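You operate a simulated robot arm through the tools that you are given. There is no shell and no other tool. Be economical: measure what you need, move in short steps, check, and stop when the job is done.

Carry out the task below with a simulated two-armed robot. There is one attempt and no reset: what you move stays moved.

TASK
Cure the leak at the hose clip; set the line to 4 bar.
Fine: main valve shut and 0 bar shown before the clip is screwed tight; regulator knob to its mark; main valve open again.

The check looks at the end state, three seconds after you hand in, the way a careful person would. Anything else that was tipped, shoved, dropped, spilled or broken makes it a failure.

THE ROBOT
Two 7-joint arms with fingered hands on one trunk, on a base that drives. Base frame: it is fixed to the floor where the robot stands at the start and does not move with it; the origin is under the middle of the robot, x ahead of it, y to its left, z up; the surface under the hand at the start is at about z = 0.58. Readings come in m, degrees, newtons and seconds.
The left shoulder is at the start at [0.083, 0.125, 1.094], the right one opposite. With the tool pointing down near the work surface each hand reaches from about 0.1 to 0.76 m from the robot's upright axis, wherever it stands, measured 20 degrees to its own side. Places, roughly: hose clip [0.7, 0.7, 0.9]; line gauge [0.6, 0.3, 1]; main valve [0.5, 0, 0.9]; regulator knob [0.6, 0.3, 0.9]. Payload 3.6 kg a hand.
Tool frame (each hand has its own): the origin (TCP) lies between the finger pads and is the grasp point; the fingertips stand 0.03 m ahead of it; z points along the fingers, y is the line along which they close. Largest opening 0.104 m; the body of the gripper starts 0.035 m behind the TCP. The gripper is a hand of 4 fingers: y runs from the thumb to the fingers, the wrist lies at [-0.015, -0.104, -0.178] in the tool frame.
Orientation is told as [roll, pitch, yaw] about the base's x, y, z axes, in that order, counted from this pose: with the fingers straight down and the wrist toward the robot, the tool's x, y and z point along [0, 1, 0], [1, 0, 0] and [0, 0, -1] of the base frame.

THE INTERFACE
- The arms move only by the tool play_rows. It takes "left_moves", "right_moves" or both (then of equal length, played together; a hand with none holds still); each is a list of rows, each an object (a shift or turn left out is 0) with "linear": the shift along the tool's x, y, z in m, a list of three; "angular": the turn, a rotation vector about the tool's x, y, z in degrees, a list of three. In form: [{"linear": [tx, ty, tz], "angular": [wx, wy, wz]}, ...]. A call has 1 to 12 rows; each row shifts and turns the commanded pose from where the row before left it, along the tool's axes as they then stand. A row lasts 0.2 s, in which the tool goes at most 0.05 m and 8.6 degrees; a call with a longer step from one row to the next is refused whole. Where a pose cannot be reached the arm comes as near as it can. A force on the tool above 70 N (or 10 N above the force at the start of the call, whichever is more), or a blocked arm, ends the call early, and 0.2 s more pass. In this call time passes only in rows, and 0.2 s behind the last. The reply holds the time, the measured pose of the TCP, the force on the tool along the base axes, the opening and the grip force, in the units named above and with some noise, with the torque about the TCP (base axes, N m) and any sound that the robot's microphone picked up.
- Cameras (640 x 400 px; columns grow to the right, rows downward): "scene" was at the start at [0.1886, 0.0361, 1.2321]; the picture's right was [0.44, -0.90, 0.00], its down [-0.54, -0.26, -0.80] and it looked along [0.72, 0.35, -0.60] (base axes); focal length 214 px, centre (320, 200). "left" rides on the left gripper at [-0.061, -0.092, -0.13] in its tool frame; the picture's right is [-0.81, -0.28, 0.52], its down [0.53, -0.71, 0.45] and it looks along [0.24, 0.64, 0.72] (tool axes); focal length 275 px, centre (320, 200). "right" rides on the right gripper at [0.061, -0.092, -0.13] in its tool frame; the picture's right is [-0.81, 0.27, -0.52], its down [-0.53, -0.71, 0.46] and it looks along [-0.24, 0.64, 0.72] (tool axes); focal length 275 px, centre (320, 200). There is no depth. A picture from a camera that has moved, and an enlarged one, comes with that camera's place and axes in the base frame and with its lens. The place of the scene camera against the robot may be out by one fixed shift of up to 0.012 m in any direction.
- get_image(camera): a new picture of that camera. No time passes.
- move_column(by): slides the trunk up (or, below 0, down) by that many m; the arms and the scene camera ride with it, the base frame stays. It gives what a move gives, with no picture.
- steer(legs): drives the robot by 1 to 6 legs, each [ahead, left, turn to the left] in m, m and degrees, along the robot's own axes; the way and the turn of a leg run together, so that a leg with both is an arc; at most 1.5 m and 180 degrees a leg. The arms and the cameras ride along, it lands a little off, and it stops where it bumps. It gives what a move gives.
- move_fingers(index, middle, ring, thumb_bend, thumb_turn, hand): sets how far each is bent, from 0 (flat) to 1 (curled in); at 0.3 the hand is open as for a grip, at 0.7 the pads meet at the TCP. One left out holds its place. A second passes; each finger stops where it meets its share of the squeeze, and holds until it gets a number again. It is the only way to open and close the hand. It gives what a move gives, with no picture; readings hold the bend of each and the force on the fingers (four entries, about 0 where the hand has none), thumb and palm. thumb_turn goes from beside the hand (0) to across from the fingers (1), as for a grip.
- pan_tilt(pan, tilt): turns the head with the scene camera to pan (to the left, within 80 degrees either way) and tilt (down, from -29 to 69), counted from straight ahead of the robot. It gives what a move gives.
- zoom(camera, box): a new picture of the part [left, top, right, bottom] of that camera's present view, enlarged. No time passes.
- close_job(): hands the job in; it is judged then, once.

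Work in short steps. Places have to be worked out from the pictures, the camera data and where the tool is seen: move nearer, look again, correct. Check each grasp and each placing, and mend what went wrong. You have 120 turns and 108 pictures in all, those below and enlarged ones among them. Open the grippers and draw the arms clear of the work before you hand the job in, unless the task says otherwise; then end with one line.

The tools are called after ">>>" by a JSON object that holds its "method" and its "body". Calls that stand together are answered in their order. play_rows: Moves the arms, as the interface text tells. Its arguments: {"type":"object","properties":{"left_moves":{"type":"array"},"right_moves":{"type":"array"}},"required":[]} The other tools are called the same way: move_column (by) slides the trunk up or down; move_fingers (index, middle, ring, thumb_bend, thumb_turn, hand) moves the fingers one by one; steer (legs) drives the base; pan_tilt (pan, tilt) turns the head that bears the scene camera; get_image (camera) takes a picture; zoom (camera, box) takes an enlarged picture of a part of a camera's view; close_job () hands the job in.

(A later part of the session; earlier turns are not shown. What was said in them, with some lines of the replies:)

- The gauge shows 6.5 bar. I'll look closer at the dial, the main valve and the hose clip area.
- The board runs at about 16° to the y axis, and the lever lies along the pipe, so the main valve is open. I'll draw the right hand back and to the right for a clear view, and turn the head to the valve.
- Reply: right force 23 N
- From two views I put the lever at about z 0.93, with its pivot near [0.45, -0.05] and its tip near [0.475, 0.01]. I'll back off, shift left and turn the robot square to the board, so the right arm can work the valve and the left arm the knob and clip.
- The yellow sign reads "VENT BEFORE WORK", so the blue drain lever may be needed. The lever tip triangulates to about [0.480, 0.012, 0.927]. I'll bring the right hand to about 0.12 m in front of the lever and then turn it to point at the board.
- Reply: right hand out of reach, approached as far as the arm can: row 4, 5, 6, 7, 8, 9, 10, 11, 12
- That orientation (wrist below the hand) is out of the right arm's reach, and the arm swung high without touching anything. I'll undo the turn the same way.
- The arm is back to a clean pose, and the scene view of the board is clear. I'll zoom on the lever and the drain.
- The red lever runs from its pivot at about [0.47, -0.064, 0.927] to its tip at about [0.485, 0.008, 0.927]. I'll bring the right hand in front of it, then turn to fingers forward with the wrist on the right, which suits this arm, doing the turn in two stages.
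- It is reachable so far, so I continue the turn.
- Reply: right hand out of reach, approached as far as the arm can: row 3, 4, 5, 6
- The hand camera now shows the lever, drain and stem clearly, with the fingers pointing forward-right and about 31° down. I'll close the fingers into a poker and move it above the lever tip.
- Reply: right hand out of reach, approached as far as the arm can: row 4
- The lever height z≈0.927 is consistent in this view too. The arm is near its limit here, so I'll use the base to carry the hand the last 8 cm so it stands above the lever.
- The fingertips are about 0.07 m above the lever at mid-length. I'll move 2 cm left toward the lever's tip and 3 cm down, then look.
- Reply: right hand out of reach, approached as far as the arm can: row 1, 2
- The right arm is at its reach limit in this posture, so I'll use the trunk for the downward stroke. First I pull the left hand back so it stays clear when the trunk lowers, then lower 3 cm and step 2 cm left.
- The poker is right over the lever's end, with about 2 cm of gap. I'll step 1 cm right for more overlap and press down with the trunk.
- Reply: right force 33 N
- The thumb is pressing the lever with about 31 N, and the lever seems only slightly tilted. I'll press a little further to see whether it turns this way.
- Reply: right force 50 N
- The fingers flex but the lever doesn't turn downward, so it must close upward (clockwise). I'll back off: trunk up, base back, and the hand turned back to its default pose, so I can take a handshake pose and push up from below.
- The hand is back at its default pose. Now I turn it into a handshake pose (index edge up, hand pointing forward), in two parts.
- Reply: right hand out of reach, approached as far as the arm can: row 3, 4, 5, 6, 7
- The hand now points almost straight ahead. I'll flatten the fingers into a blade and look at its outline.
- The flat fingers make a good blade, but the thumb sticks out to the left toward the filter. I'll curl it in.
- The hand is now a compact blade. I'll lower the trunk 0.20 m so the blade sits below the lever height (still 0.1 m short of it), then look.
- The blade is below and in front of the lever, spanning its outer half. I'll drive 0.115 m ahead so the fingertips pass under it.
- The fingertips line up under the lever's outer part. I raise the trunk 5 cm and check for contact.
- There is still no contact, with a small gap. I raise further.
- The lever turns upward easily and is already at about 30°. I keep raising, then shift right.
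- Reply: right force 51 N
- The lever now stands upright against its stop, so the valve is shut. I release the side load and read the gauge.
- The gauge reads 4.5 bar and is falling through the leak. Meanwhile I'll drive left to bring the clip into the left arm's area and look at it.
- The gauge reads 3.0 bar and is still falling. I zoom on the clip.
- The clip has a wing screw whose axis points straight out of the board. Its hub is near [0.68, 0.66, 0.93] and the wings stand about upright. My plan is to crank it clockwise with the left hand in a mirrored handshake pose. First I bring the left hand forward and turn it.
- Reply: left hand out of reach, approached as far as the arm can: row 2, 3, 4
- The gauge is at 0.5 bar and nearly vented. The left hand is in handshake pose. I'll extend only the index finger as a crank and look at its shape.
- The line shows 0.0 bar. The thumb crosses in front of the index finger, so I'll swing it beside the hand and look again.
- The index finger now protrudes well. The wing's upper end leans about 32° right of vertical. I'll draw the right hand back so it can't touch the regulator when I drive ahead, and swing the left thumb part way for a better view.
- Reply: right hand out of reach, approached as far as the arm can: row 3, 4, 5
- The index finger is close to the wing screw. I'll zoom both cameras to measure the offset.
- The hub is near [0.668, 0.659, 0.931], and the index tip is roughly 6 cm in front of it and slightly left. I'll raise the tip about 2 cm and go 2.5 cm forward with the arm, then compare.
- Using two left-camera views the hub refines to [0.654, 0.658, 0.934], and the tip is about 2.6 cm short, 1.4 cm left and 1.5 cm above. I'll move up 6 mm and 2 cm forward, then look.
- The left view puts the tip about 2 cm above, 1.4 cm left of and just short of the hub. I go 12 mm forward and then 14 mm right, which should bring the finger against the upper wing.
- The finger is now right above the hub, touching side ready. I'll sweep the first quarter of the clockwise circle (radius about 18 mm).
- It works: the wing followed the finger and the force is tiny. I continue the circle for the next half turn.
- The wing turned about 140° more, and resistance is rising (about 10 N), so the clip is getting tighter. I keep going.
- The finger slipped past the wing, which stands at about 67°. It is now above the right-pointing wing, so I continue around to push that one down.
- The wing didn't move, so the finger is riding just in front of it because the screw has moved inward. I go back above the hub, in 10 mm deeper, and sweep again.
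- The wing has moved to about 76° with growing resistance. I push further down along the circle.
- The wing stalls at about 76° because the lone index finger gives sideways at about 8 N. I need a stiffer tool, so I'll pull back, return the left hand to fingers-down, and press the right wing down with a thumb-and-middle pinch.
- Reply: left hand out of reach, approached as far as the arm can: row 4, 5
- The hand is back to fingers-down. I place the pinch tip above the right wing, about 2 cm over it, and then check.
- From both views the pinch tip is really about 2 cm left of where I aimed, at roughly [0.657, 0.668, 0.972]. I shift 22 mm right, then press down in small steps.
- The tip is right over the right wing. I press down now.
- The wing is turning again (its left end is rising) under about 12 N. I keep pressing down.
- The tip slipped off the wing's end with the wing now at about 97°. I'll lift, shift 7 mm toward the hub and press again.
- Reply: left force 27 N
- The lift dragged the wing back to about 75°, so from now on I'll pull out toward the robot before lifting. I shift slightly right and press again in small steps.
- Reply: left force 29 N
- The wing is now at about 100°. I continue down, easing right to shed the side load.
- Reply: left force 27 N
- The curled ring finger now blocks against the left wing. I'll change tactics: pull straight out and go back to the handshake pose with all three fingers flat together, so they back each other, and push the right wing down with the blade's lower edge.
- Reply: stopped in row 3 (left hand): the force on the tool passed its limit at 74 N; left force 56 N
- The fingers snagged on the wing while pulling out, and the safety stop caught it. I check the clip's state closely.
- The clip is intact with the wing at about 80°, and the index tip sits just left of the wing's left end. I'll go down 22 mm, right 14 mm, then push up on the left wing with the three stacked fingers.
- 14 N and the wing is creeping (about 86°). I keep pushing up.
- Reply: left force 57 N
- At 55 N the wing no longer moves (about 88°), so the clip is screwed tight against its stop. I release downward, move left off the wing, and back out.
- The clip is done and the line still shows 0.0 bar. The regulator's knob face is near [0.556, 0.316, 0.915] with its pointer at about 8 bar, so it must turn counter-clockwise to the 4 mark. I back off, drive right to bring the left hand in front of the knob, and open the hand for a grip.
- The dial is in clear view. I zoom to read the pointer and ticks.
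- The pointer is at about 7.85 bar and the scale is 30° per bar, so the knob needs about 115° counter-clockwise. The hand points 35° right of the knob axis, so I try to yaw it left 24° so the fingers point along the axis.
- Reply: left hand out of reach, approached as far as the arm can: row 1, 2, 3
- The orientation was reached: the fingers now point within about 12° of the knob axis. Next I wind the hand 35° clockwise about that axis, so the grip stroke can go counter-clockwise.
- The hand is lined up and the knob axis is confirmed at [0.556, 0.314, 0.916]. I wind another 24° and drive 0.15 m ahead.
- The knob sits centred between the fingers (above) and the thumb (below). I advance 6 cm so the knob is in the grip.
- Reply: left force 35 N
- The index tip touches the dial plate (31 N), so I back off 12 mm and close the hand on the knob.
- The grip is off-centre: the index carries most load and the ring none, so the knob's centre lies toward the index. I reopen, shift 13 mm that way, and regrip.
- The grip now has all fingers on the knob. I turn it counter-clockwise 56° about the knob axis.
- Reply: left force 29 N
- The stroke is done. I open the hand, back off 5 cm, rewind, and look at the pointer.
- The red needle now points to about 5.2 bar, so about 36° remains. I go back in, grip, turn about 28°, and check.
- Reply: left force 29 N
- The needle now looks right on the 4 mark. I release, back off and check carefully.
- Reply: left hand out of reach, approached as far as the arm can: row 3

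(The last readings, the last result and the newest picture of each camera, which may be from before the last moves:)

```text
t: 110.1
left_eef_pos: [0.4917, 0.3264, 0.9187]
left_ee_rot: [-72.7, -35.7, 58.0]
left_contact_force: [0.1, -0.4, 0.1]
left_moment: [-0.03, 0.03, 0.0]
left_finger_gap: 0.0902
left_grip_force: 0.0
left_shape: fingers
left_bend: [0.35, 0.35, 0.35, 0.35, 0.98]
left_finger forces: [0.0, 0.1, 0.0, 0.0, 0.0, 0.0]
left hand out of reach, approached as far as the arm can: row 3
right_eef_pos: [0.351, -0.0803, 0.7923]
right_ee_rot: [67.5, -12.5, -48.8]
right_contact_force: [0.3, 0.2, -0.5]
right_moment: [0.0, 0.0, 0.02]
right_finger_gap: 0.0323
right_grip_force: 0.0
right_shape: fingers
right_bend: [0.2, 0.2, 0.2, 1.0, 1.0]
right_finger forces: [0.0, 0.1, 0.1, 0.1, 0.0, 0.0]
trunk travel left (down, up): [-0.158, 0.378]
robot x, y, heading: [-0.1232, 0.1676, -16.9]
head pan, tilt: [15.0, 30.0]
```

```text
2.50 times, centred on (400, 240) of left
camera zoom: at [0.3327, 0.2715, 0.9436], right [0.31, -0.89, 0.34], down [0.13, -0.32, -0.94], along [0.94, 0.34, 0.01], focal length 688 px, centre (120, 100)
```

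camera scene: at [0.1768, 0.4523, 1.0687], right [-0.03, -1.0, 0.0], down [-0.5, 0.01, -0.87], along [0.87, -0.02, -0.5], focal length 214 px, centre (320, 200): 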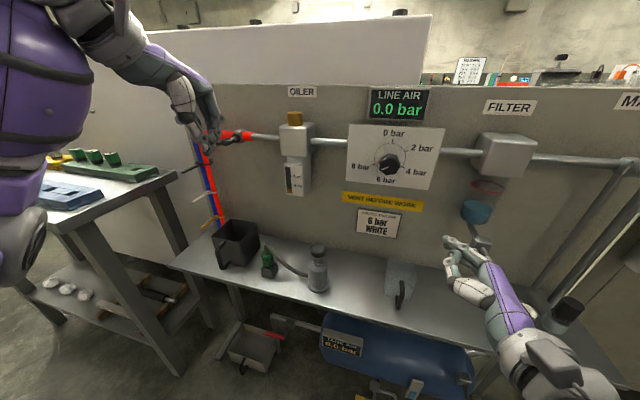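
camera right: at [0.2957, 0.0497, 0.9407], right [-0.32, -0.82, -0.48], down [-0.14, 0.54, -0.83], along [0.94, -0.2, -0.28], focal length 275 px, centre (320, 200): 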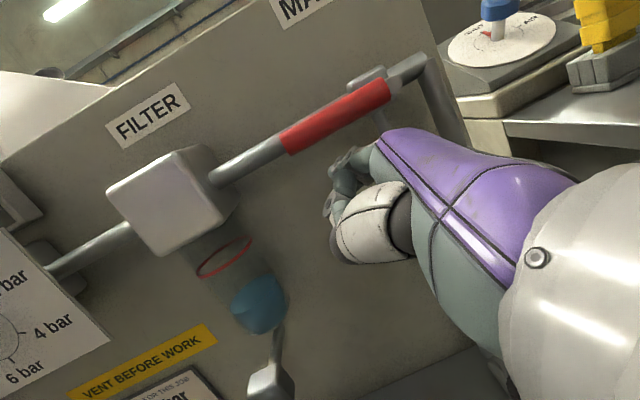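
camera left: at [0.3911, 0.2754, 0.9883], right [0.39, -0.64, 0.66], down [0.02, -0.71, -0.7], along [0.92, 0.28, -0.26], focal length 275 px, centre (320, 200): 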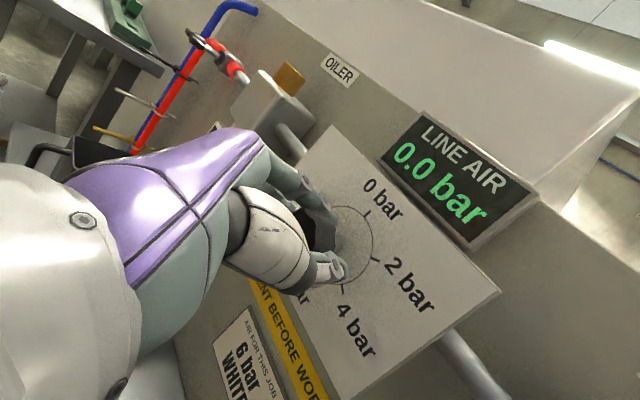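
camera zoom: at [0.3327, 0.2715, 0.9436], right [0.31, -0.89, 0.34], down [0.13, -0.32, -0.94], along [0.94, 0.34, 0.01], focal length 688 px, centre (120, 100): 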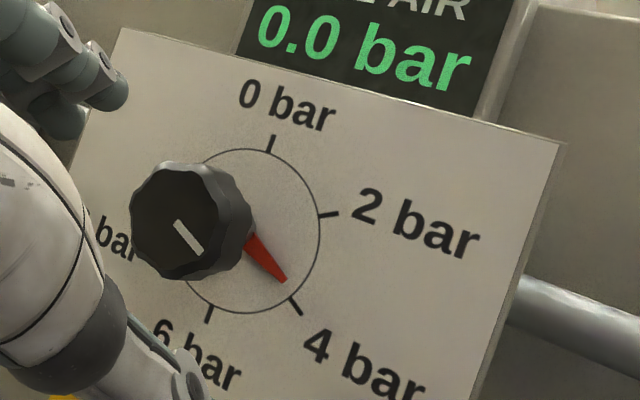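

The needle is close to 4. I zoom tighter to judge the last degrees.

>>> {"method": "zoom", "body": {"camera": "left", "box": [365, 190, 455, 290]}}

>>> {"method": "pan_tilt", "body": {"pan": 25, "tilt": 25}}

>>> {"method": "get_image", "body": {"camera": "scene"}}

```text
4.00 times, centred on (410, 240) of left
camera zoom: at [0.3327, 0.2715, 0.9436], right [0.31, -0.89, 0.34], down [0.13, -0.32, -0.94], along [0.94, 0.34, 0.01], focal length 1101 px, centre (-40, 40)
```

zoom: 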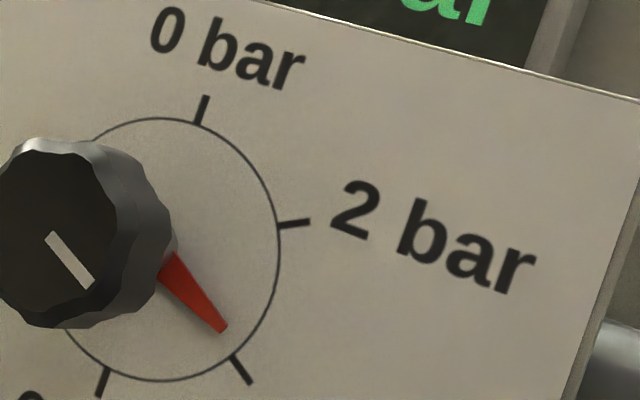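

```text
t: 110.8
left_eef_pos: [0.492, 0.3253, 0.9186]
left_ee_rot: [-72.7, -35.7, 58.1]
left_contact_force: [0.9, 0.5, 1.5]
left_moment: [0.01, 0.01, -0.02]
left_finger_gap: 0.0902
left_grip_force: 0.1
left_shape: fingers
left_bend: [0.35, 0.35, 0.35, 0.35, 0.98]
left_finger forces: [0.0, 0.0, 0.1, 0.0, 0.0, 0.1]
right_eef_pos: [0.3505, -0.0799, 0.7911]
right_ee_rot: [67.5, -12.6, -48.7]
right_contact_force: [0.0, 0.1, -0.3]
right_moment: [0.02, 0.02, 0.01]
right_finger_gap: 0.0322
right_grip_force: 0.1
right_shape: fingers
right_bend: [0.2, 0.2, 0.2, 1.0, 1.0]
right_finger forces: [0.1, 0.0, 0.1, 0.1, 0.0, 0.0]
trunk travel left (down, up): [-0.158, 0.378]
robot x, y, heading: [-0.125, 0.1612, -17.2]
head pan, tilt: [25.0, 25.0]
```

```text
14 pictures are left
camera scene: at [0.1181, 0.1289, 1.0766], right [0.14, -0.99, 0.0], down [-0.42, -0.06, -0.91], along [0.9, 0.13, -0.42], focal length 214 px, centre (320, 200)
```

scene: 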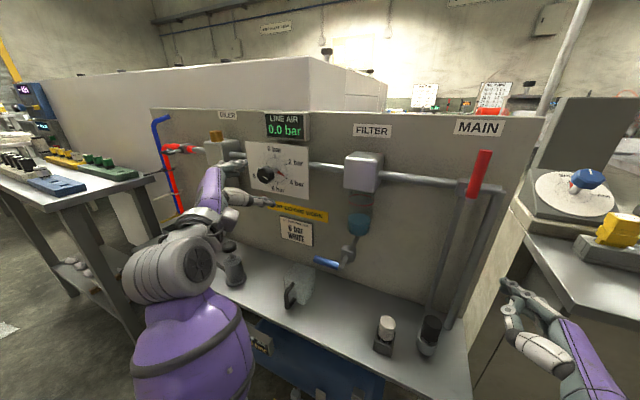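

The needle direction is about 4° short of the tick (roughly 3.87 bar). I'll regrip and nudge the knob about 3–4° clockwise.

>>> {"method": "play_rows", "body": {"left_moves": [{"linear": [-0.0041, 0.0028, 0.0177]}, {"linear": [-0.0041, 0.0028, 0.0177]}, {"linear": [-0.0041, 0.0028, 0.0177]}]}}

>>> {"method": "move_fingers", "body": {"hand": "left", "index": 0.7, "middle": 0.7, "ring": 0.7, "thumb_bend": 0.7}}

>>> {"method": "play_rows", "body": {"left_moves": [{"angular": [-0.45, 0.7, 3.1]}]}}

>>> {"method": "move_fingers", "body": {"hand": "left", "index": 0.35, "middle": 0.35, "ring": 0.35, "thumb_bend": 0.35}}

>>> {"method": "play_rows", "body": {"left_moves": [{"linear": [0.0041, -0.0028, -0.0177]}, {"linear": [0.0041, -0.0028, -0.0177]}, {"linear": [0.0041, -0.0028, -0.0177]}]}}

>>> {"method": "zoom", "body": {"camera": "left", "box": [365, 190, 455, 290]}}

```text
t: 111.6
left_eef_pos: [0.5439, 0.3047, 0.9203]
left_ee_rot: [-72.7, -35.7, 58.1]
left_contact_force: [0.3, 0.0, 0.5]
left_moment: [0.01, 0.01, 0.01]
left_finger_gap: 0.0904
left_grip_force: 0.1
left_shape: fingers
left_bend: [0.35, 0.35, 0.35, 0.35, 0.98]
left_finger forces: [0.0, 0.0, 0.0, 0.0, 0.0, 0.0]
right_eef_pos: [0.3512, -0.0797, 0.7908]
right_ee_rot: [67.4, -12.6, -48.7]
right_contact_force: [-0.1, -0.3, -0.8]
right_moment: [0.0, -0.01, -0.01]
right_finger_gap: 0.0323
right_grip_force: 0.1
right_shape: fingers
right_bend: [0.2, 0.2, 0.2, 1.0, 1.0]
right_finger forces: [0.0, 0.0, 0.0, 0.0, 0.0, 0.0]
trunk travel left (down, up): [-0.158, 0.378]
robot x, y, heading: [-0.1234, 0.1651, -17.0]
head pan, tilt: [25.0, 25.0]
```

```text
t: 112.6
left_eef_pos: [0.5444, 0.3071, 0.9207]
left_ee_rot: [-72.8, -35.6, 58.3]
left_contact_force: [14.6, 10.6, 11.1]
left_moment: [0.11, -0.2, 0.09]
left_finger_gap: 0.0222
left_grip_force: 13.5
left_shape: fingers
left_bend: [0.56, 0.6, 0.66, 0.66, 1.0]
left_finger forces: [11.2, 8.8, 3.9, 0.0, 3.4, 0.0]
right_eef_pos: [0.3522, -0.0794, 0.7907]
right_ee_rot: [67.5, -12.6, -48.7]
right_contact_force: [0.3, -0.4, 0.5]
right_moment: [-0.01, -0.02, -0.02]
right_finger_gap: 0.032
right_grip_force: 0.1
right_shape: fingers
right_bend: [0.2, 0.2, 0.2, 1.0, 1.0]
right_finger forces: [0.0, 0.1, 0.1, 0.0, 0.0, 0.0]
trunk travel left (down, up): [-0.158, 0.378]
robot x, y, heading: [-0.1242, 0.1631, -16.9]
head pan, tilt: [25.0, 25.0]
```

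```text
t: 113.0
left_eef_pos: [0.544, 0.3066, 0.921]
left_ee_rot: [-71.6, -38.7, 57.5]
left_contact_force: [15.9, 10.9, 11.2]
left_moment: [0.08, -0.17, 0.05]
left_finger_gap: 0.0224
left_grip_force: 14.2
left_shape: fingers
left_bend: [0.56, 0.6, 0.66, 0.67, 1.0]
left_finger forces: [11.0, 9.2, 4.2, 0.1, 3.2, 0.0]
right_eef_pos: [0.3516, -0.0797, 0.7907]
right_ee_rot: [67.5, -12.6, -48.7]
right_contact_force: [0.4, 0.4, -0.6]
right_moment: [-0.01, 0.02, 0.01]
right_finger_gap: 0.032
right_grip_force: 0.1
right_shape: fingers
right_bend: [0.2, 0.2, 0.2, 1.0, 1.0]
right_finger forces: [0.1, 0.0, 0.1, 0.0, 0.0, 0.1]
trunk travel left (down, up): [-0.158, 0.378]
robot x, y, heading: [-0.1208, 0.1664, -16.7]
head pan, tilt: [25.0, 25.0]
```

```text
t: 114.0
left_eef_pos: [0.5434, 0.3056, 0.9206]
left_ee_rot: [-71.6, -38.9, 57.4]
left_contact_force: [-0.6, 0.1, 0.9]
left_moment: [0.01, 0.0, 0.03]
left_finger_gap: 0.0902
left_grip_force: 0.1
left_shape: fingers
left_bend: [0.35, 0.35, 0.35, 0.35, 0.98]
left_finger forces: [0.1, 0.0, 0.0, 0.0, 0.1, 0.0]
right_eef_pos: [0.3521, -0.0801, 0.7913]
right_ee_rot: [67.5, -12.7, -48.8]
right_contact_force: [0.3, 0.4, 0.3]
right_moment: [0.0, -0.02, 0.02]
right_finger_gap: 0.0321
right_grip_force: 0.0
right_shape: fingers
right_bend: [0.2, 0.2, 0.2, 1.0, 1.0]
right_finger forces: [0.0, 0.0, 0.1, 0.1, 0.1, 0.1]
trunk travel left (down, up): [-0.158, 0.378]
robot x, y, heading: [-0.1205, 0.1638, -16.9]
head pan, tilt: [25.0, 25.0]
```

```text
t: 114.8
left_eef_pos: [0.4908, 0.3266, 0.9192]
left_ee_rot: [-71.6, -38.8, 57.4]
left_contact_force: [-0.7, -0.4, 0.2]
left_moment: [0.0, -0.01, 0.0]
left_finger_gap: 0.0904
left_grip_force: 0.0
left_shape: fingers
left_bend: [0.35, 0.35, 0.35, 0.35, 0.98]
left_finger forces: [0.1, 0.1, 0.0, 0.0, 0.0, 0.0]
right_eef_pos: [0.3508, -0.0808, 0.7913]
right_ee_rot: [67.5, -12.6, -48.7]
right_contact_force: [0.2, -0.2, 0.6]
right_moment: [-0.03, 0.0, 0.0]
right_finger_gap: 0.0321
right_grip_force: 0.1
right_shape: fingers
right_bend: [0.2, 0.2, 0.2, 1.0, 1.0]
right_finger forces: [0.0, 0.0, 0.0, 0.0, 0.0, 0.0]
trunk travel left (down, up): [-0.158, 0.378]
robot x, y, heading: [-0.1252, 0.1637, -16.9]
head pan, tilt: [25.0, 25.0]
```

```text
4.00 times, centred on (410, 240) of left
camera zoom: at [0.3324, 0.2714, 0.9384], right [0.31, -0.9, 0.3], down [0.14, -0.27, -0.95], along [0.94, 0.34, 0.05], focal length 1101 px, centre (-40, 40)
```

zoom: 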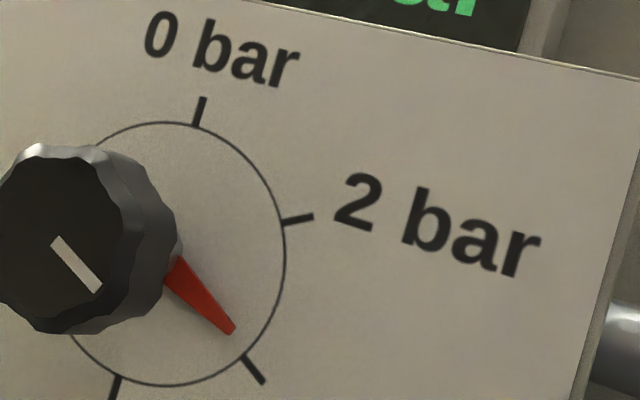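

The needle moved only about 1° and is still about 3° short of the tick. I repeat the nudge with about 6° commanded, allowing for finger give.

>>> {"method": "play_rows", "body": {"left_moves": [{"linear": [-0.0041, 0.0028, 0.0177]}, {"linear": [-0.0041, 0.0028, 0.0177]}, {"linear": [-0.0041, 0.0028, 0.0177]}]}}

>>> {"method": "move_fingers", "body": {"hand": "left", "index": 0.7, "middle": 0.7, "ring": 0.7, "thumb_bend": 0.7}}

>>> {"method": "play_rows", "body": {"left_moves": [{"angular": [-0.42, 0.65, 2.9]}, {"angular": [-0.42, 0.65, 2.9]}]}}

>>> {"method": "move_fingers", "body": {"hand": "left", "index": 0.35, "middle": 0.35, "ring": 0.35, "thumb_bend": 0.35}}

>>> {"method": "play_rows", "body": {"left_moves": [{"linear": [0.0041, -0.0028, -0.0177]}, {"linear": [0.0041, -0.0028, -0.0177]}, {"linear": [0.0041, -0.0028, -0.0177]}, {"linear": [0.0041, -0.0028, -0.0177]}]}}

>>> {"method": "zoom", "body": {"camera": "left", "box": [365, 190, 455, 290]}}

```text
t: 115.6
left_eef_pos: [0.5443, 0.3053, 0.92]
left_ee_rot: [-71.6, -38.8, 57.5]
left_contact_force: [-0.3, -0.4, 0.1]
left_moment: [0.02, 0.01, -0.04]
left_finger_gap: 0.09
left_grip_force: 0.0
left_shape: fingers
left_bend: [0.35, 0.35, 0.35, 0.35, 0.98]
left_finger forces: [0.1, 0.0, 0.0, 0.0, 0.0, 0.1]
right_eef_pos: [0.351, -0.0801, 0.7907]
right_ee_rot: [67.5, -12.6, -48.7]
right_contact_force: [0.0, 0.7, -0.8]
right_moment: [-0.02, 0.0, -0.03]
right_finger_gap: 0.0321
right_grip_force: 0.1
right_shape: fingers
right_bend: [0.2, 0.2, 0.2, 1.0, 1.0]
right_finger forces: [0.1, 0.0, 0.1, 0.0, 0.0, 0.0]
trunk travel left (down, up): [-0.158, 0.378]
robot x, y, heading: [-0.1244, 0.1661, -17.0]
head pan, tilt: [25.0, 25.0]
```

```text
t: 116.6
left_eef_pos: [0.5444, 0.3064, 0.9206]
left_ee_rot: [-71.8, -38.8, 57.6]
left_contact_force: [14.0, 9.8, 13.0]
left_moment: [0.14, -0.22, 0.1]
left_finger_gap: 0.0221
left_grip_force: 13.9
left_shape: fingers
left_bend: [0.57, 0.6, 0.66, 0.67, 1.0]
left_finger forces: [11.5, 8.6, 4.0, 0.0, 3.2, 0.1]
right_eef_pos: [0.3523, -0.0797, 0.7914]
right_ee_rot: [67.5, -12.6, -48.7]
right_contact_force: [0.2, 0.7, 0.2]
right_moment: [0.01, 0.02, -0.03]
right_finger_gap: 0.0322
right_grip_force: 0.0
right_shape: fingers
right_bend: [0.2, 0.2, 0.2, 1.0, 1.0]
right_finger forces: [0.0, 0.0, 0.0, 0.0, 0.0, 0.0]
trunk travel left (down, up): [-0.158, 0.378]
robot x, y, heading: [-0.123, 0.1623, -17.0]
head pan, tilt: [25.0, 25.0]
```

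```text
t: 117.2
left_eef_pos: [0.5435, 0.3067, 0.9196]
left_ee_rot: [-69.3, -44.3, 55.9]
left_contact_force: [14.7, 9.6, 9.7]
left_moment: [0.1, -0.12, 0.09]
left_finger_gap: 0.0216
left_grip_force: 13.9
left_shape: fingers
left_bend: [0.56, 0.6, 0.66, 0.67, 1.0]
left_finger forces: [9.8, 8.7, 5.2, 0.0, 3.4, 0.0]
right_eef_pos: [0.3511, -0.0797, 0.7905]
right_ee_rot: [67.5, -12.6, -48.8]
right_contact_force: [-0.2, 0.1, 0.4]
right_moment: [0.04, 0.07, 0.04]
right_finger_gap: 0.0323
right_grip_force: 0.0
right_shape: fingers
right_bend: [0.2, 0.2, 0.2, 1.0, 1.0]
right_finger forces: [0.0, 0.0, 0.0, 0.0, 0.0, 0.0]
trunk travel left (down, up): [-0.158, 0.378]
robot x, y, heading: [-0.1274, 0.1661, -16.9]
head pan, tilt: [25.0, 25.0]
```

```text
t: 118.2
left_eef_pos: [0.5434, 0.3052, 0.9215]
left_ee_rot: [-69.3, -44.6, 55.9]
left_contact_force: [0.0, 0.5, 0.9]
left_moment: [-0.08, 0.01, 0.02]
left_finger_gap: 0.09
left_grip_force: 0.1
left_shape: fingers
left_bend: [0.35, 0.35, 0.35, 0.35, 0.98]
left_finger forces: [0.0, 0.0, 0.0, 0.0, 0.1, 0.0]
right_eef_pos: [0.3522, -0.0799, 0.7921]
right_ee_rot: [67.6, -12.6, -48.7]
right_contact_force: [0.0, 0.1, 0.2]
right_moment: [0.02, -0.02, 0.01]
right_finger_gap: 0.0323
right_grip_force: 0.2
right_shape: fingers
right_bend: [0.2, 0.2, 0.2, 1.0, 1.0]
right_finger forces: [0.1, 0.0, 0.1, 0.0, 0.0, 0.0]
trunk travel left (down, up): [-0.158, 0.378]
robot x, y, heading: [-0.1203, 0.162, -16.7]
head pan, tilt: [25.0, 25.0]
```

```text
t: 119.2
left_eef_pos: [0.4881, 0.3349, 0.917]
left_ee_rot: [-69.4, -44.5, 55.8]
left_contact_force: [-0.5, 0.2, -0.1]
left_moment: [0.0, 0.02, -0.03]
left_finger_gap: 0.0901
left_grip_force: 0.0
left_shape: fingers
left_bend: [0.35, 0.35, 0.35, 0.35, 0.98]
left_finger forces: [0.0, 0.0, 0.1, 0.1, 0.0, 0.0]
left hand out of reach, approached as far as the arm can: row 4
right_eef_pos: [0.3518, -0.0799, 0.7916]
right_ee_rot: [67.5, -12.5, -48.7]
right_contact_force: [-0.4, -0.2, 0.4]
right_moment: [-0.01, -0.01, 0.0]
right_finger_gap: 0.0324
right_grip_force: 0.0
right_shape: fingers
right_bend: [0.2, 0.2, 0.2, 1.0, 1.0]
right_finger forces: [0.0, 0.0, 0.0, 0.0, 0.0, 0.0]
trunk travel left (down, up): [-0.158, 0.378]
robot x, y, heading: [-0.1257, 0.1657, -17.1]
head pan, tilt: [25.0, 25.0]
```

```text
4.00 times, centred on (410, 240) of left
camera zoom: at [0.3274, 0.278, 0.9258], right [0.3, -0.93, 0.22], down [0.17, -0.17, -0.97], along [0.94, 0.33, 0.11], focal length 1101 px, centre (-40, 40)
```

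zoom: 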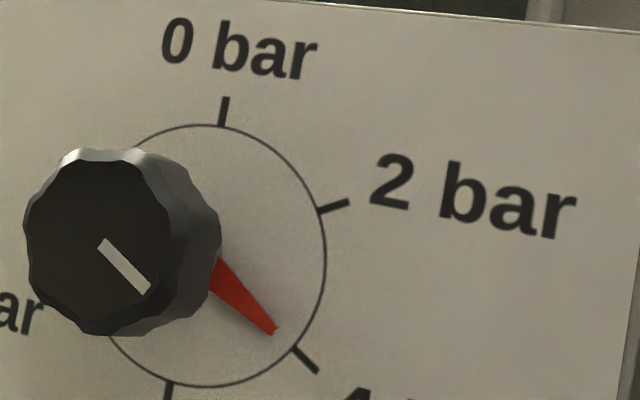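

The needle now lines up with the 4 mark within about a degree. Next is reopening the main valve with the right hand. First I back off and fold the left arm back so it stays clear of the dial.

>>> {"method": "steer", "body": {"legs": [[-0.13, 0, 0]]}}

>>> {"method": "play_rows", "body": {"left_moves": [{"angular": [0.97, -1.48, -6.73]}, {"angular": [0.97, -1.48, -6.73]}, {"angular": [0.97, -1.48, -6.73]}, {"angular": [0.97, -1.48, -6.73]}, {"angular": [0.97, -1.48, -6.73]}, {"angular": [0.5, -0.8, -3.5]}, {"angular": [8, 0, 0]}, {"angular": [8, 0, 0]}, {"angular": [8, 0, 0]}]}}

>>> {"method": "play_rows", "body": {"left_moves": [{"angular": [2.5, 4.5, 2.5]}, {"angular": [3.3, 5.8, 3.3]}, {"angular": [3.3, 5.8, 3.3]}, {"angular": [3.3, 5.8, 3.3]}, {"angular": [3.3, 5.8, 3.3]}, {"angular": [3.3, 5.8, 3.3]}, {"angular": [3.3, 5.8, 3.3]}, {"angular": [3.3, 5.8, 3.3]}, {"angular": [3.3, 5.8, 3.3]}, {"angular": [3.3, 5.8, 3.3]}, {"angular": [3.3, 5.8, 3.3]}]}}

>>> {"method": "play_rows", "body": {"left_moves": [{"linear": [0.01, -0.02, -0.005]}, {"linear": [0.02, -0.03, -0.005]}, {"linear": [0.02, -0.03, -0.005]}, {"linear": [0.02, -0.03, 0]}, {"linear": [0.02, -0.02, 0]}]}}

```text
t: 120.5
left_eef_pos: [0.3618, 0.3727, 0.9173]
left_ee_rot: [-69.3, -44.4, 55.9]
left_contact_force: [-0.3, -0.4, 1.1]
left_moment: [0.03, -0.03, -0.02]
left_finger_gap: 0.09
left_grip_force: 0.0
left_shape: fingers
left_bend: [0.35, 0.35, 0.35, 0.35, 0.98]
left_finger forces: [0.0, 0.1, 0.0, 0.0, 0.1, 0.1]
right_eef_pos: [0.2243, -0.0433, 0.7907]
right_ee_rot: [67.5, -12.5, -48.9]
right_contact_force: [-0.1, -0.6, 0.1]
right_moment: [0.02, -0.01, -0.01]
right_finger_gap: 0.0323
right_grip_force: 0.1
right_shape: fingers
right_bend: [0.2, 0.2, 0.2, 1.0, 1.0]
right_finger forces: [0.0, 0.0, 0.1, 0.0, 0.0, 0.0]
trunk travel left (down, up): [-0.158, 0.378]
robot x, y, heading: [-0.2501, 0.2062, -16.9]
head pan, tilt: [25.0, 25.0]
```

```text
t: 122.5
left_eef_pos: [0.3705, 0.3736, 0.9157]
left_ee_rot: [-78.0, -2.7, 37.1]
left_contact_force: [0.2, 0.9, -0.5]
left_moment: [0.01, -0.03, -0.04]
left_finger_gap: 0.0901
left_grip_force: 0.1
left_shape: fingers
left_bend: [0.35, 0.35, 0.35, 0.35, 0.98]
left_finger forces: [0.0, 0.1, 0.0, 0.0, 0.1, 0.1]
left hand out of reach, approached as far as the arm can: row 2, 4
right_eef_pos: [0.2236, -0.0416, 0.7906]
right_ee_rot: [67.5, -12.7, -48.8]
right_contact_force: [-0.6, -0.1, 0.6]
right_moment: [-0.02, 0.0, -0.01]
right_finger_gap: 0.0321
right_grip_force: 0.0
right_shape: fingers
right_bend: [0.2, 0.2, 0.2, 1.0, 1.0]
right_finger forces: [0.0, 0.1, 0.0, 0.1, 0.0, 0.0]
trunk travel left (down, up): [-0.158, 0.378]
robot x, y, heading: [-0.2484, 0.2047, -16.8]
head pan, tilt: [25.0, 25.0]
```

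```text
t: 124.9
left_eef_pos: [0.3704, 0.3732, 0.9157]
left_ee_rot: [-9.5, -1.6, -10.5]
left_contact_force: [-0.5, -0.6, -0.8]
left_moment: [0.01, 0.02, 0.02]
left_finger_gap: 0.0902
left_grip_force: 0.0
left_shape: fingers
left_bend: [0.35, 0.35, 0.35, 0.35, 0.98]
left_finger forces: [0.0, 0.0, 0.1, 0.1, 0.0, 0.0]
right_eef_pos: [0.2267, -0.0422, 0.7913]
right_ee_rot: [67.5, -12.6, -48.8]
right_contact_force: [-0.2, 0.5, 0.4]
right_moment: [0.03, -0.03, -0.02]
right_finger_gap: 0.0321
right_grip_force: 0.1
right_shape: fingers
right_bend: [0.2, 0.2, 0.2, 1.0, 1.0]
right_finger forces: [0.1, 0.1, 0.1, 0.0, 0.0, 0.0]
trunk travel left (down, up): [-0.158, 0.378]
robot x, y, heading: [-0.247, 0.205, -17.0]
head pan, tilt: [25.0, 25.0]
```

```text
t: 126.1
left_eef_pos: [0.257, 0.4873, 0.9116]
left_ee_rot: [-9.7, -1.5, -10.4]
left_contact_force: [0.0, -0.4, -0.5]
left_moment: [0.0, -0.04, -0.01]
left_finger_gap: 0.0902
left_grip_force: 0.1
left_shape: fingers
left_bend: [0.35, 0.35, 0.35, 0.35, 0.98]
left_finger forces: [0.1, 0.1, 0.0, 0.0, 0.1, 0.1]
right_eef_pos: [0.2247, -0.042, 0.7921]
right_ee_rot: [67.5, -12.5, -48.8]
right_contact_force: [0.0, 0.3, -1.0]
right_moment: [0.01, -0.02, -0.01]
right_finger_gap: 0.0323
right_grip_force: 0.0
right_shape: fingers
right_bend: [0.2, 0.2, 0.2, 1.0, 1.0]
right_finger forces: [0.1, 0.0, 0.0, 0.0, 0.0, 0.0]
trunk travel left (down, up): [-0.158, 0.378]
robot x, y, heading: [-0.251, 0.2044, -16.9]
head pan, tilt: [25.0, 25.0]
```

The left arm is folded back. I raise the trunk so the right-hand blade is level with the upright lever and step slightly left, staying right of the lever.

>>> {"method": "move_column", "body": {"by": 0.115}}

>>> {"method": "steer", "body": {"legs": [[0.08, 0.03, 0]]}}

>>> {"method": "pan_tilt", "body": {"pan": 0, "tilt": 30}}

>>> {"method": "zoom", "body": {"camera": "scene", "box": [200, 60, 520, 260]}}

```text
t: 127.5
left_eef_pos: [0.2588, 0.4867, 1.0276]
left_ee_rot: [-9.5, -1.5, -10.3]
left_contact_force: [-0.2, -0.6, -0.6]
left_moment: [0.01, 0.0, -0.02]
left_finger_gap: 0.0904
left_grip_force: 0.0
left_shape: fingers
left_bend: [0.35, 0.35, 0.35, 0.35, 0.98]
left_finger forces: [0.1, 0.0, 0.0, 0.1, 0.0, 0.0]
right_eef_pos: [0.2253, -0.0416, 0.9057]
right_ee_rot: [67.5, -12.5, -48.8]
right_contact_force: [0.1, 0.1, -0.5]
right_moment: [-0.01, -0.03, 0.03]
right_finger_gap: 0.0321
right_grip_force: 0.0
right_shape: fingers
right_bend: [0.2, 0.2, 0.2, 1.0, 1.0]
right_finger forces: [0.1, 0.0, 0.0, 0.1, 0.0, 0.0]
trunk travel left (down, up): [-0.273, 0.263]
robot x, y, heading: [-0.2525, 0.2014, -16.8]
head pan, tilt: [25.0, 25.0]
```

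```text
t: 128.6
left_eef_pos: [0.3438, 0.4918, 1.0259]
left_ee_rot: [-9.6, -1.5, -10.4]
left_contact_force: [0.2, -0.1, 0.0]
left_moment: [-0.02, 0.02, 0.01]
left_finger_gap: 0.0905
left_grip_force: 0.1
left_shape: fingers
left_bend: [0.35, 0.35, 0.35, 0.35, 0.98]
left_finger forces: [0.1, 0.1, 0.0, 0.0, 0.1, 0.1]
right_eef_pos: [0.3106, -0.0368, 0.9065]
right_ee_rot: [67.5, -12.5, -48.8]
right_contact_force: [1.1, -0.3, -0.4]
right_moment: [-0.01, 0.02, 0.0]
right_finger_gap: 0.0321
right_grip_force: 0.0
right_shape: fingers
right_bend: [0.2, 0.2, 0.2, 1.0, 1.0]
right_finger forces: [0.0, 0.1, 0.1, 0.1, 0.1, 0.1]
trunk travel left (down, up): [-0.273, 0.263]
robot x, y, heading: [-0.1667, 0.2076, -17.0]
head pan, tilt: [25.0, 25.0]
```

```text
t: 129.5
left_eef_pos: [0.3432, 0.4908, 1.0274]
left_ee_rot: [-9.7, -1.6, -10.4]
left_contact_force: [0.0, -0.1, 0.5]
left_moment: [-0.02, -0.02, 0.02]
left_finger_gap: 0.0902
left_grip_force: 0.1
left_shape: fingers
left_bend: [0.35, 0.35, 0.35, 0.35, 0.98]
left_finger forces: [0.1, 0.0, 0.0, 0.0, 0.0, 0.0]
right_eef_pos: [0.3086, -0.0371, 0.9056]
right_ee_rot: [67.5, -12.6, -48.8]
right_contact_force: [1.4, 0.9, 0.9]
right_moment: [0.01, -0.02, -0.01]
right_finger_gap: 0.0321
right_grip_force: 0.1
right_shape: fingers
right_bend: [0.2, 0.2, 0.2, 1.0, 1.0]
right_finger forces: [0.0, 0.0, 0.0, 0.0, 0.0, 0.0]
trunk travel left (down, up): [-0.273, 0.263]
robot x, y, heading: [-0.1671, 0.209, -17.0]
head pan, tilt: [0.0, 30.0]
```

```text
2.00 times, centred on (360, 160) of scene
camera zoom: at [0.0366, 0.144, 1.1925], right [-0.29, -0.96, 0.0], down [-0.48, 0.15, -0.87], along [0.83, -0.25, -0.5], focal length 429 px, centre (240, 280)
```

zoom: 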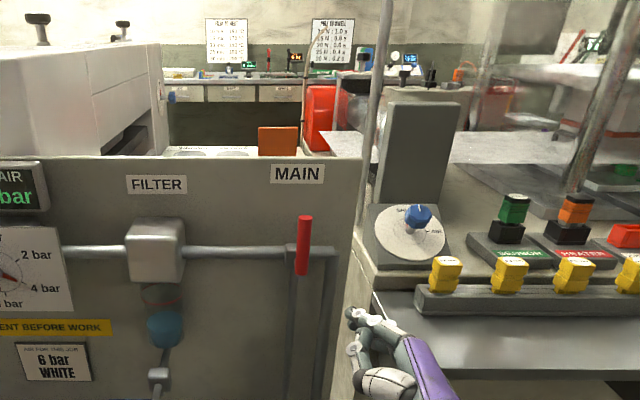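

The blade is about 3 cm right of the lever's line and about 5 cm low. I raise, then drive forward beside the lever.

>>> {"method": "move_column", "body": {"by": 0.048}}

>>> {"method": "steer", "body": {"legs": [[0.118, 0, 0]]}}

>>> {"method": "zoom", "body": {"camera": "scene", "box": [240, 80, 440, 240]}}

```text
t: 130.4
left_eef_pos: [0.3436, 0.4912, 1.075]
left_ee_rot: [-9.6, -1.6, -10.4]
left_contact_force: [0.1, 1.6, -0.3]
left_moment: [0.0, 0.0, -0.02]
left_finger_gap: 0.0905
left_grip_force: 0.0
left_shape: fingers
left_bend: [0.35, 0.35, 0.35, 0.35, 0.98]
left_finger forces: [0.0, 0.0, 0.0, 0.0, 0.0, 0.1]
right_eef_pos: [0.3083, -0.0365, 0.954]
right_ee_rot: [67.4, -12.5, -48.8]
right_contact_force: [0.2, 0.0, 0.3]
right_moment: [-0.02, 0.05, -0.01]
right_finger_gap: 0.0325
right_grip_force: 0.1
right_shape: fingers
right_bend: [0.2, 0.2, 0.2, 1.0, 1.0]
right_finger forces: [0.1, 0.0, 0.1, 0.0, 0.0, 0.1]
trunk travel left (down, up): [-0.321, 0.215]
robot x, y, heading: [-0.1646, 0.2075, -16.9]
head pan, tilt: [0.0, 30.0]
```

```text
t: 131.6
left_eef_pos: [0.4555, 0.4574, 1.0751]
left_ee_rot: [-9.5, -1.6, -10.3]
left_contact_force: [-0.3, 0.6, -0.5]
left_moment: [0.02, 0.05, 0.01]
left_finger_gap: 0.0902
left_grip_force: 0.0
left_shape: fingers
left_bend: [0.35, 0.35, 0.35, 0.35, 0.98]
left_finger forces: [0.0, 0.1, 0.0, 0.0, 0.0, 0.0]
right_eef_pos: [0.4216, -0.0711, 0.9529]
right_ee_rot: [67.5, -12.5, -48.7]
right_contact_force: [0.6, 0.0, 0.0]
right_moment: [0.01, -0.02, 0.0]
right_finger_gap: 0.0322
right_grip_force: 0.1
right_shape: fingers
right_bend: [0.2, 0.2, 0.2, 1.0, 1.0]
right_finger forces: [0.0, 0.0, 0.1, 0.0, 0.0, 0.0]
trunk travel left (down, up): [-0.321, 0.215]
robot x, y, heading: [-0.0536, 0.1727, -16.9]
head pan, tilt: [0.0, 30.0]
```

```text
2.50 times, centred on (340, 160) of scene
camera zoom: at [0.1395, 0.1129, 1.2389], right [-0.29, -0.96, 0.0], down [-0.48, 0.15, -0.87], along [0.83, -0.25, -0.5], focal length 536 px, centre (270, 300)
```

zoom: 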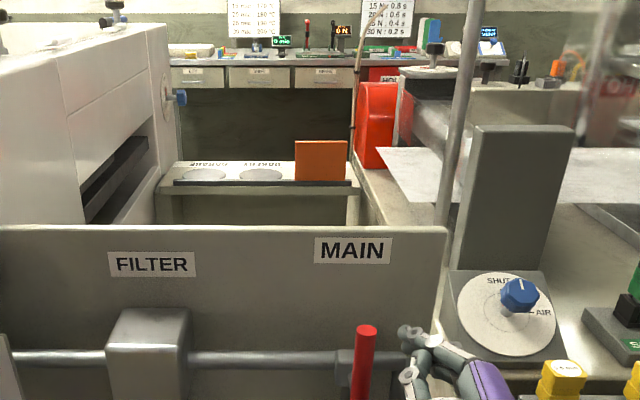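

The blade is about 2 cm right of the upright lever. I push left 6 cm with the base.

>>> {"method": "steer", "body": {"legs": [[0, 0.06, 0]]}}

>>> {"method": "zoom", "body": {"camera": "scene", "box": [240, 120, 440, 280]}}

```text
t: 132.8
left_eef_pos: [0.4696, 0.5151, 1.0762]
left_ee_rot: [-9.6, -1.8, -10.4]
left_contact_force: [0.3, 0.4, -0.8]
left_moment: [-0.05, -0.03, 0.0]
left_finger_gap: 0.0902
left_grip_force: 0.1
left_shape: fingers
left_bend: [0.35, 0.35, 0.35, 0.35, 0.98]
left_finger forces: [0.0, 0.0, 0.1, 0.1, 0.0, 0.0]
right_eef_pos: [0.4356, -0.0151, 0.9558]
right_ee_rot: [67.6, -12.7, -48.9]
right_contact_force: [-22.4, -9.0, 2.4]
right_moment: [-0.39, 0.32, -2.29]
right_finger_gap: 0.0325
right_grip_force: 13.5
right_shape: fingers
right_bend: [0.2, 0.2, 0.08, 1.0, 1.0]
right_finger forces: [0.0, 0.0, 27.6, 0.1, 0.1, 0.1]
trunk travel left (down, up): [-0.321, 0.215]
robot x, y, heading: [-0.0359, 0.229, -16.6]
head pan, tilt: [0.0, 30.0]
```

```text
2.50 times, centred on (340, 200) of scene
camera zoom: at [0.1531, 0.1701, 1.2395], right [-0.29, -0.96, 0.0], down [-0.48, 0.15, -0.87], along [0.83, -0.25, -0.5], focal length 536 px, centre (270, 200)
```

zoom: 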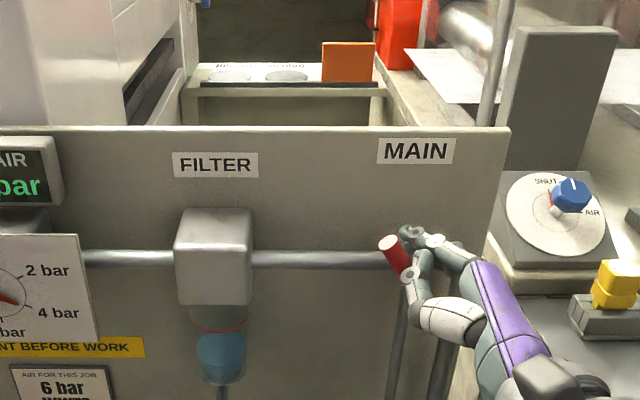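

The lever is tipping left, but the lowest finger is wedged near the stem. I raise 2.5 cm and push further left.

>>> {"method": "move_column", "body": {"by": 0.025}}

>>> {"method": "steer", "body": {"legs": [[0, 0.03, 0]]}}

>>> {"method": "zoom", "body": {"camera": "scene", "box": [240, 120, 440, 280]}}

```text
t: 133.6
left_eef_pos: [0.4721, 0.5166, 1.1006]
left_ee_rot: [-9.6, -1.6, -10.4]
left_contact_force: [-0.1, -0.3, -0.1]
left_moment: [-0.01, 0.0, -0.01]
left_finger_gap: 0.0902
left_grip_force: 0.1
left_shape: fingers
left_bend: [0.35, 0.35, 0.35, 0.35, 0.98]
left_finger forces: [0.0, 0.0, 0.1, 0.1, 0.0, 0.0]
right_eef_pos: [0.4389, -0.0147, 0.9802]
right_ee_rot: [67.5, -12.5, -48.7]
right_contact_force: [-0.5, 0.0, -0.2]
right_moment: [-0.01, 0.02, -0.05]
right_finger_gap: 0.0323
right_grip_force: 0.0
right_shape: fingers
right_bend: [0.2, 0.2, 0.2, 1.0, 1.0]
right_finger forces: [0.0, 0.0, 0.1, 0.1, 0.0, 0.0]
trunk travel left (down, up): [-0.346, 0.19]
robot x, y, heading: [-0.0331, 0.2342, -17.0]
head pan, tilt: [0.0, 30.0]
```

```text
t: 134.5
left_eef_pos: [0.4822, 0.5464, 1.0997]
left_ee_rot: [-9.6, -1.7, -10.3]
left_contact_force: [-0.3, 0.0, 0.1]
left_moment: [-0.02, -0.04, 0.03]
left_finger_gap: 0.0905
left_grip_force: 0.0
left_shape: fingers
left_bend: [0.35, 0.35, 0.35, 0.35, 0.98]
left_finger forces: [0.0, 0.0, 0.1, 0.1, 0.0, 0.0]
right_eef_pos: [0.4487, 0.0151, 0.9798]
right_ee_rot: [67.4, -12.7, -48.9]
right_contact_force: [-1.1, -0.2, 1.0]
right_moment: [-0.01, 0.0, -0.01]
right_finger_gap: 0.0325
right_grip_force: 0.1
right_shape: fingers
right_bend: [0.2, 0.2, 0.2, 1.0, 1.0]
right_finger forces: [0.0, 0.0, 0.1, 0.0, 0.2, 0.0]
trunk travel left (down, up): [-0.346, 0.19]
robot x, y, heading: [-0.0272, 0.26, -16.8]
head pan, tilt: [0.0, 30.0]
```

```text
2.50 times, centred on (340, 200) of scene
camera zoom: at [0.1599, 0.2015, 1.2632], right [-0.29, -0.96, 0.0], down [-0.48, 0.15, -0.87], along [0.83, -0.25, -0.5], focal length 536 px, centre (270, 200)
```

zoom: 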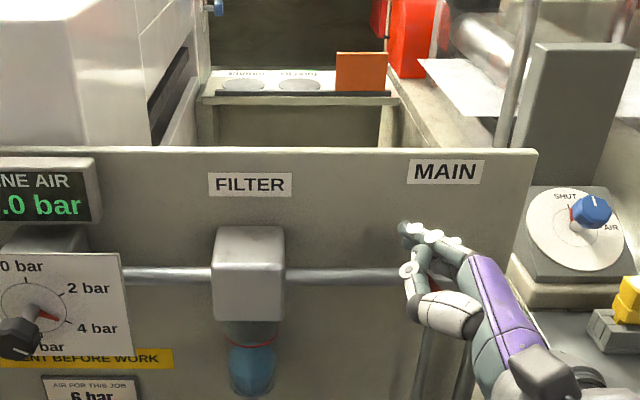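

The lever is under the blade now. I lower the trunk to press it down to its open stop.

>>> {"method": "move_column", "body": {"by": -0.03}}

>>> {"method": "zoom", "body": {"camera": "scene", "box": [200, 120, 440, 300]}}

```text
t: 135.3
left_eef_pos: [0.48, 0.545, 1.0707]
left_ee_rot: [-9.6, -1.7, -10.3]
left_contact_force: [-0.2, -0.3, -0.5]
left_moment: [-0.02, 0.01, -0.02]
left_finger_gap: 0.0903
left_grip_force: 0.0
left_shape: fingers
left_bend: [0.35, 0.35, 0.35, 0.35, 0.98]
left_finger forces: [0.0, 0.1, 0.1, 0.1, 0.1, 0.1]
right_eef_pos: [0.4484, 0.0153, 0.9501]
right_ee_rot: [67.6, -12.8, -48.9]
right_contact_force: [-0.1, -0.5, 2.7]
right_moment: [-0.22, -0.03, 0.02]
right_finger_gap: 0.0321
right_grip_force: 1.5
right_shape: fingers
right_bend: [0.2, 0.2, 0.2, 1.0, 1.0]
right_finger forces: [0.0, 0.1, 3.1, 0.0, 0.0, 0.0]
trunk travel left (down, up): [-0.316, 0.22]
robot x, y, heading: [-0.0288, 0.2595, -16.7]
head pan, tilt: [0.0, 30.0]
```

```text
2.22 times, centred on (320, 210) of scene
camera zoom: at [0.1656, 0.1991, 1.2343], right [-0.29, -0.96, 0.0], down [-0.48, 0.15, -0.87], along [0.83, -0.25, -0.5], focal length 477 px, centre (320, 178)
```

zoom: 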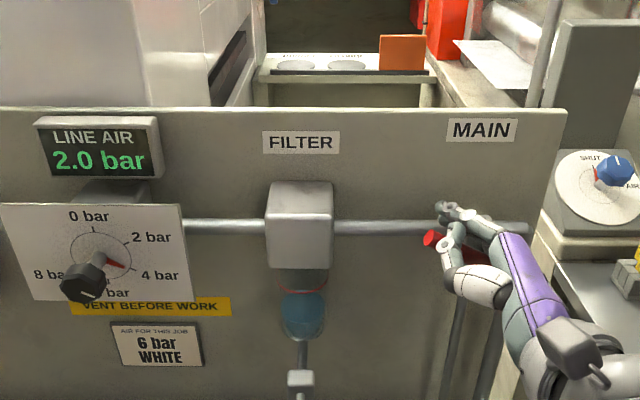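

The gauge is rising (2.0 bar), so the valve is opening. I press the lever the rest of the way.

>>> {"method": "move_column", "body": {"by": -0.02}}

```text
t: 135.9
left_eef_pos: [0.479, 0.5465, 1.0509]
left_ee_rot: [-9.7, -1.8, -10.3]
left_contact_force: [0.9, 0.2, 0.3]
left_moment: [0.0, 0.03, 0.0]
left_finger_gap: 0.0906
left_grip_force: 0.1
left_shape: fingers
left_bend: [0.35, 0.35, 0.35, 0.35, 0.98]
left_finger forces: [0.1, 0.1, 0.0, 0.0, 0.0, 0.1]
right_eef_pos: [0.4464, 0.0185, 0.9386]
right_ee_rot: [68.4, -13.8, -49.0]
right_contact_force: [8.2, 9.6, 42.3]
right_moment: [-2.96, -0.18, 0.59]
right_finger_gap: 0.0322
right_grip_force: 22.3
right_shape: fingers
right_bend: [0.2, 0.2, 0.2, 1.0, 1.0]
right_finger forces: [0.0, 0.1, 43.6, 0.0, 0.0, 0.0]
trunk travel left (down, up): [-0.296, 0.24]
robot x, y, heading: [-0.026, 0.2629, -17.2]
head pan, tilt: [0.0, 30.0]
```

The lever reached its stop (42 N). I lift off, back away and check the lever, gauge and dial.

>>> {"method": "move_column", "body": {"by": 0.06}}

>>> {"method": "steer", "body": {"legs": [[-0.18, 0, 0]]}}

>>> {"method": "get_image", "body": {"camera": "scene"}}

>>> {"method": "zoom", "body": {"camera": "scene", "box": [130, 100, 410, 240]}}

```text
t: 136.9
left_eef_pos: [0.4809, 0.5448, 1.1099]
left_ee_rot: [-9.6, -1.6, -10.3]
left_contact_force: [0.0, -0.4, 0.2]
left_moment: [0.01, 0.04, 0.02]
left_finger_gap: 0.0903
left_grip_force: 0.0
left_shape: fingers
left_bend: [0.35, 0.35, 0.35, 0.35, 0.98]
left_finger forces: [0.1, 0.0, 0.1, 0.0, 0.0, 0.0]
right_eef_pos: [0.4474, 0.0143, 0.9886]
right_ee_rot: [67.4, -12.5, -48.9]
right_contact_force: [-0.6, 0.0, 0.6]
right_moment: [0.02, 0.03, -0.02]
right_finger_gap: 0.0319
right_grip_force: 0.1
right_shape: fingers
right_bend: [0.2, 0.2, 0.2, 1.0, 1.0]
right_finger forces: [0.0, 0.0, 0.0, 0.0, 0.0, 0.0]
trunk travel left (down, up): [-0.356, 0.18]
robot x, y, heading: [-0.0251, 0.2596, -17.0]
head pan, tilt: [0.0, 30.0]
```

```text
t: 138.4
left_eef_pos: [0.3088, 0.5957, 1.1106]
left_ee_rot: [-9.6, -1.7, -10.4]
left_contact_force: [0.2, 0.4, 0.6]
left_moment: [0.0, 0.05, 0.01]
left_finger_gap: 0.0902
left_grip_force: 0.1
left_shape: fingers
left_bend: [0.35, 0.35, 0.35, 0.35, 0.98]
left_finger forces: [0.0, 0.1, 0.0, 0.0, 0.0, 0.1]
right_eef_pos: [0.2753, 0.0664, 0.9903]
right_ee_rot: [67.6, -12.7, -49.0]
right_contact_force: [-0.4, -0.1, 0.1]
right_moment: [0.01, 0.0, -0.01]
right_finger_gap: 0.0325
right_grip_force: 0.0
right_shape: fingers
right_bend: [0.2, 0.2, 0.2, 1.0, 1.0]
right_finger forces: [0.0, 0.1, 0.0, 0.0, 0.0, 0.0]
trunk travel left (down, up): [-0.356, 0.18]
robot x, y, heading: [-0.1985, 0.3125, -17.1]
head pan, tilt: [0.0, 30.0]
```

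```text
6 pictures are left
camera scene: at [-0.0144, 0.2538, 1.2732], right [-0.29, -0.96, 0.0], down [-0.48, 0.15, -0.87], along [0.83, -0.25, -0.5], focal length 214 px, centre (320, 200)
```

scene: 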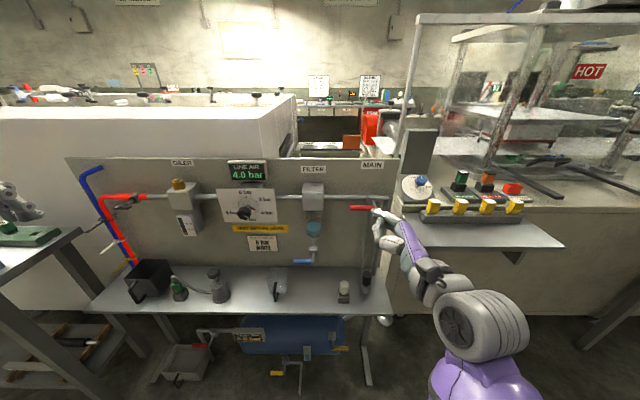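

```text
2.29 times, centred on (270, 170) of scene
camera zoom: at [-0.0144, 0.2538, 1.2732], right [-0.29, -0.96, 0.0], down [-0.48, 0.15, -0.87], along [0.83, -0.25, -0.5], focal length 490 px, centre (434, 269)
```

zoom: 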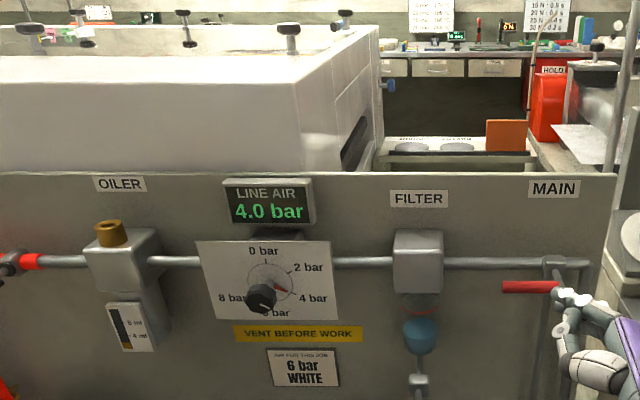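

The gauge shows 4.0 bar, the lever lies along the pipe at its stop, and the needle is on 4. I open the right hand, back off a little more, and check that the pressure holds and the clip is sound.

>>> {"method": "steer", "body": {"legs": [[-0.08, 0, 0]]}}

>>> {"method": "move_fingers", "body": {"hand": "right", "index": 0.3, "middle": 0.3, "ring": 0.3, "thumb_bend": 0.3}}

>>> {"method": "move_fingers", "body": {"hand": "left", "index": 0.3, "middle": 0.3, "ring": 0.3, "thumb_bend": 0.3}}

>>> {"method": "zoom", "body": {"camera": "scene", "box": [80, 130, 420, 330]}}

```text
t: 139.5
left_eef_pos: [0.2356, 0.6181, 1.1097]
left_ee_rot: [-9.6, -1.7, -10.5]
left_contact_force: [1.2, 0.5, 0.2]
left_moment: [-0.01, -0.01, 0.03]
left_finger_gap: 0.0903
left_grip_force: 0.1
left_shape: fingers
left_bend: [0.35, 0.35, 0.35, 0.35, 0.98]
left_finger forces: [0.0, 0.0, 0.1, 0.0, 0.0, 0.0]
right_eef_pos: [0.2011, 0.0881, 0.9901]
right_ee_rot: [67.5, -12.7, -49.1]
right_contact_force: [-0.5, 0.3, -0.7]
right_moment: [0.0, -0.03, -0.03]
right_finger_gap: 0.0321
right_grip_force: 0.0
right_shape: fingers
right_bend: [0.2, 0.2, 0.2, 1.0, 1.0]
right_finger forces: [0.0, 0.0, 0.0, 0.0, 0.1, 0.0]
trunk travel left (down, up): [-0.356, 0.18]
robot x, y, heading: [-0.2715, 0.3363, -17.3]
head pan, tilt: [0.0, 30.0]
```

```text
t: 140.5
left_eef_pos: [0.2367, 0.6177, 1.111]
left_ee_rot: [-9.7, -1.5, -10.5]
left_contact_force: [0.4, -0.1, -0.3]
left_moment: [0.01, 0.0, 0.0]
left_finger_gap: 0.0904
left_grip_force: 0.2
left_shape: fingers
left_bend: [0.35, 0.35, 0.35, 0.35, 0.98]
left_finger forces: [0.0, 0.0, 0.0, 0.0, 0.0, 0.1]
right_eef_pos: [0.2017, 0.0877, 0.9902]
right_ee_rot: [67.5, -12.7, -49.1]
right_contact_force: [-1.1, -0.1, 0.0]
right_moment: [0.0, 0.0, 0.01]
right_finger_gap: 0.1033
right_grip_force: 0.0
right_shape: fingers
right_bend: [0.3, 0.3, 0.3, 0.3, 0.98]
right_finger forces: [0.1, 0.1, 0.1, 0.0, 0.0, 0.0]
trunk travel left (down, up): [-0.356, 0.18]
robot x, y, heading: [-0.2739, 0.3401, -17.1]
head pan, tilt: [0.0, 30.0]
```

```text
t: 141.5
left_eef_pos: [0.2371, 0.6178, 1.1113]
left_ee_rot: [-9.5, -1.6, -10.6]
left_contact_force: [0.5, 0.2, 0.4]
left_moment: [0.02, -0.01, 0.0]
left_finger_gap: 0.1025
left_grip_force: 0.2
left_shape: fingers
left_bend: [0.3, 0.3, 0.3, 0.3, 0.98]
left_finger forces: [0.0, 0.0, 0.0, 0.1, 0.1, 0.1]
right_eef_pos: [0.2009, 0.0871, 0.9895]
right_ee_rot: [67.5, -12.6, -49.2]
right_contact_force: [-0.4, 0.3, -0.3]
right_moment: [0.0, 0.03, -0.05]
right_finger_gap: 0.1027
right_grip_force: 0.0
right_shape: fingers
right_bend: [0.3, 0.3, 0.3, 0.3, 0.98]
right_finger forces: [0.0, 0.0, 0.1, 0.1, 0.0, 0.0]
trunk travel left (down, up): [-0.356, 0.18]
robot x, y, heading: [-0.277, 0.335, -17.2]
head pan, tilt: [0.0, 30.0]
```

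```text
1.88 times, centred on (250, 230) of scene
camera zoom: at [-0.0876, 0.2759, 1.273], right [-0.3, -0.96, 0.0], down [-0.48, 0.15, -0.87], along [0.83, -0.26, -0.5], focal length 404 px, centre (452, 144)
```

zoom: 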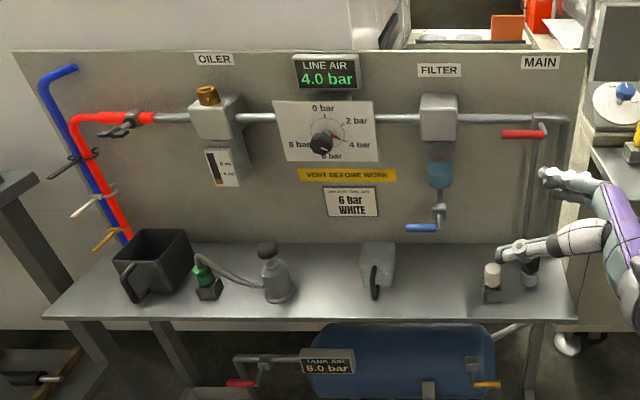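

The line holds 4.0 bar with the main valve open and the clip tight. Nothing else looks moved, and both hands are open and clear, so I hand in.

>>> {"method": "close_job", "body": {}}

```text
The job is handed in.
```

The leak is cured: I shut the main valve and saw 0.0 bar, screwed the hose clip tight, set the regulator to its 4 mark and reopened the main valve; the line holds 4.0 bar.
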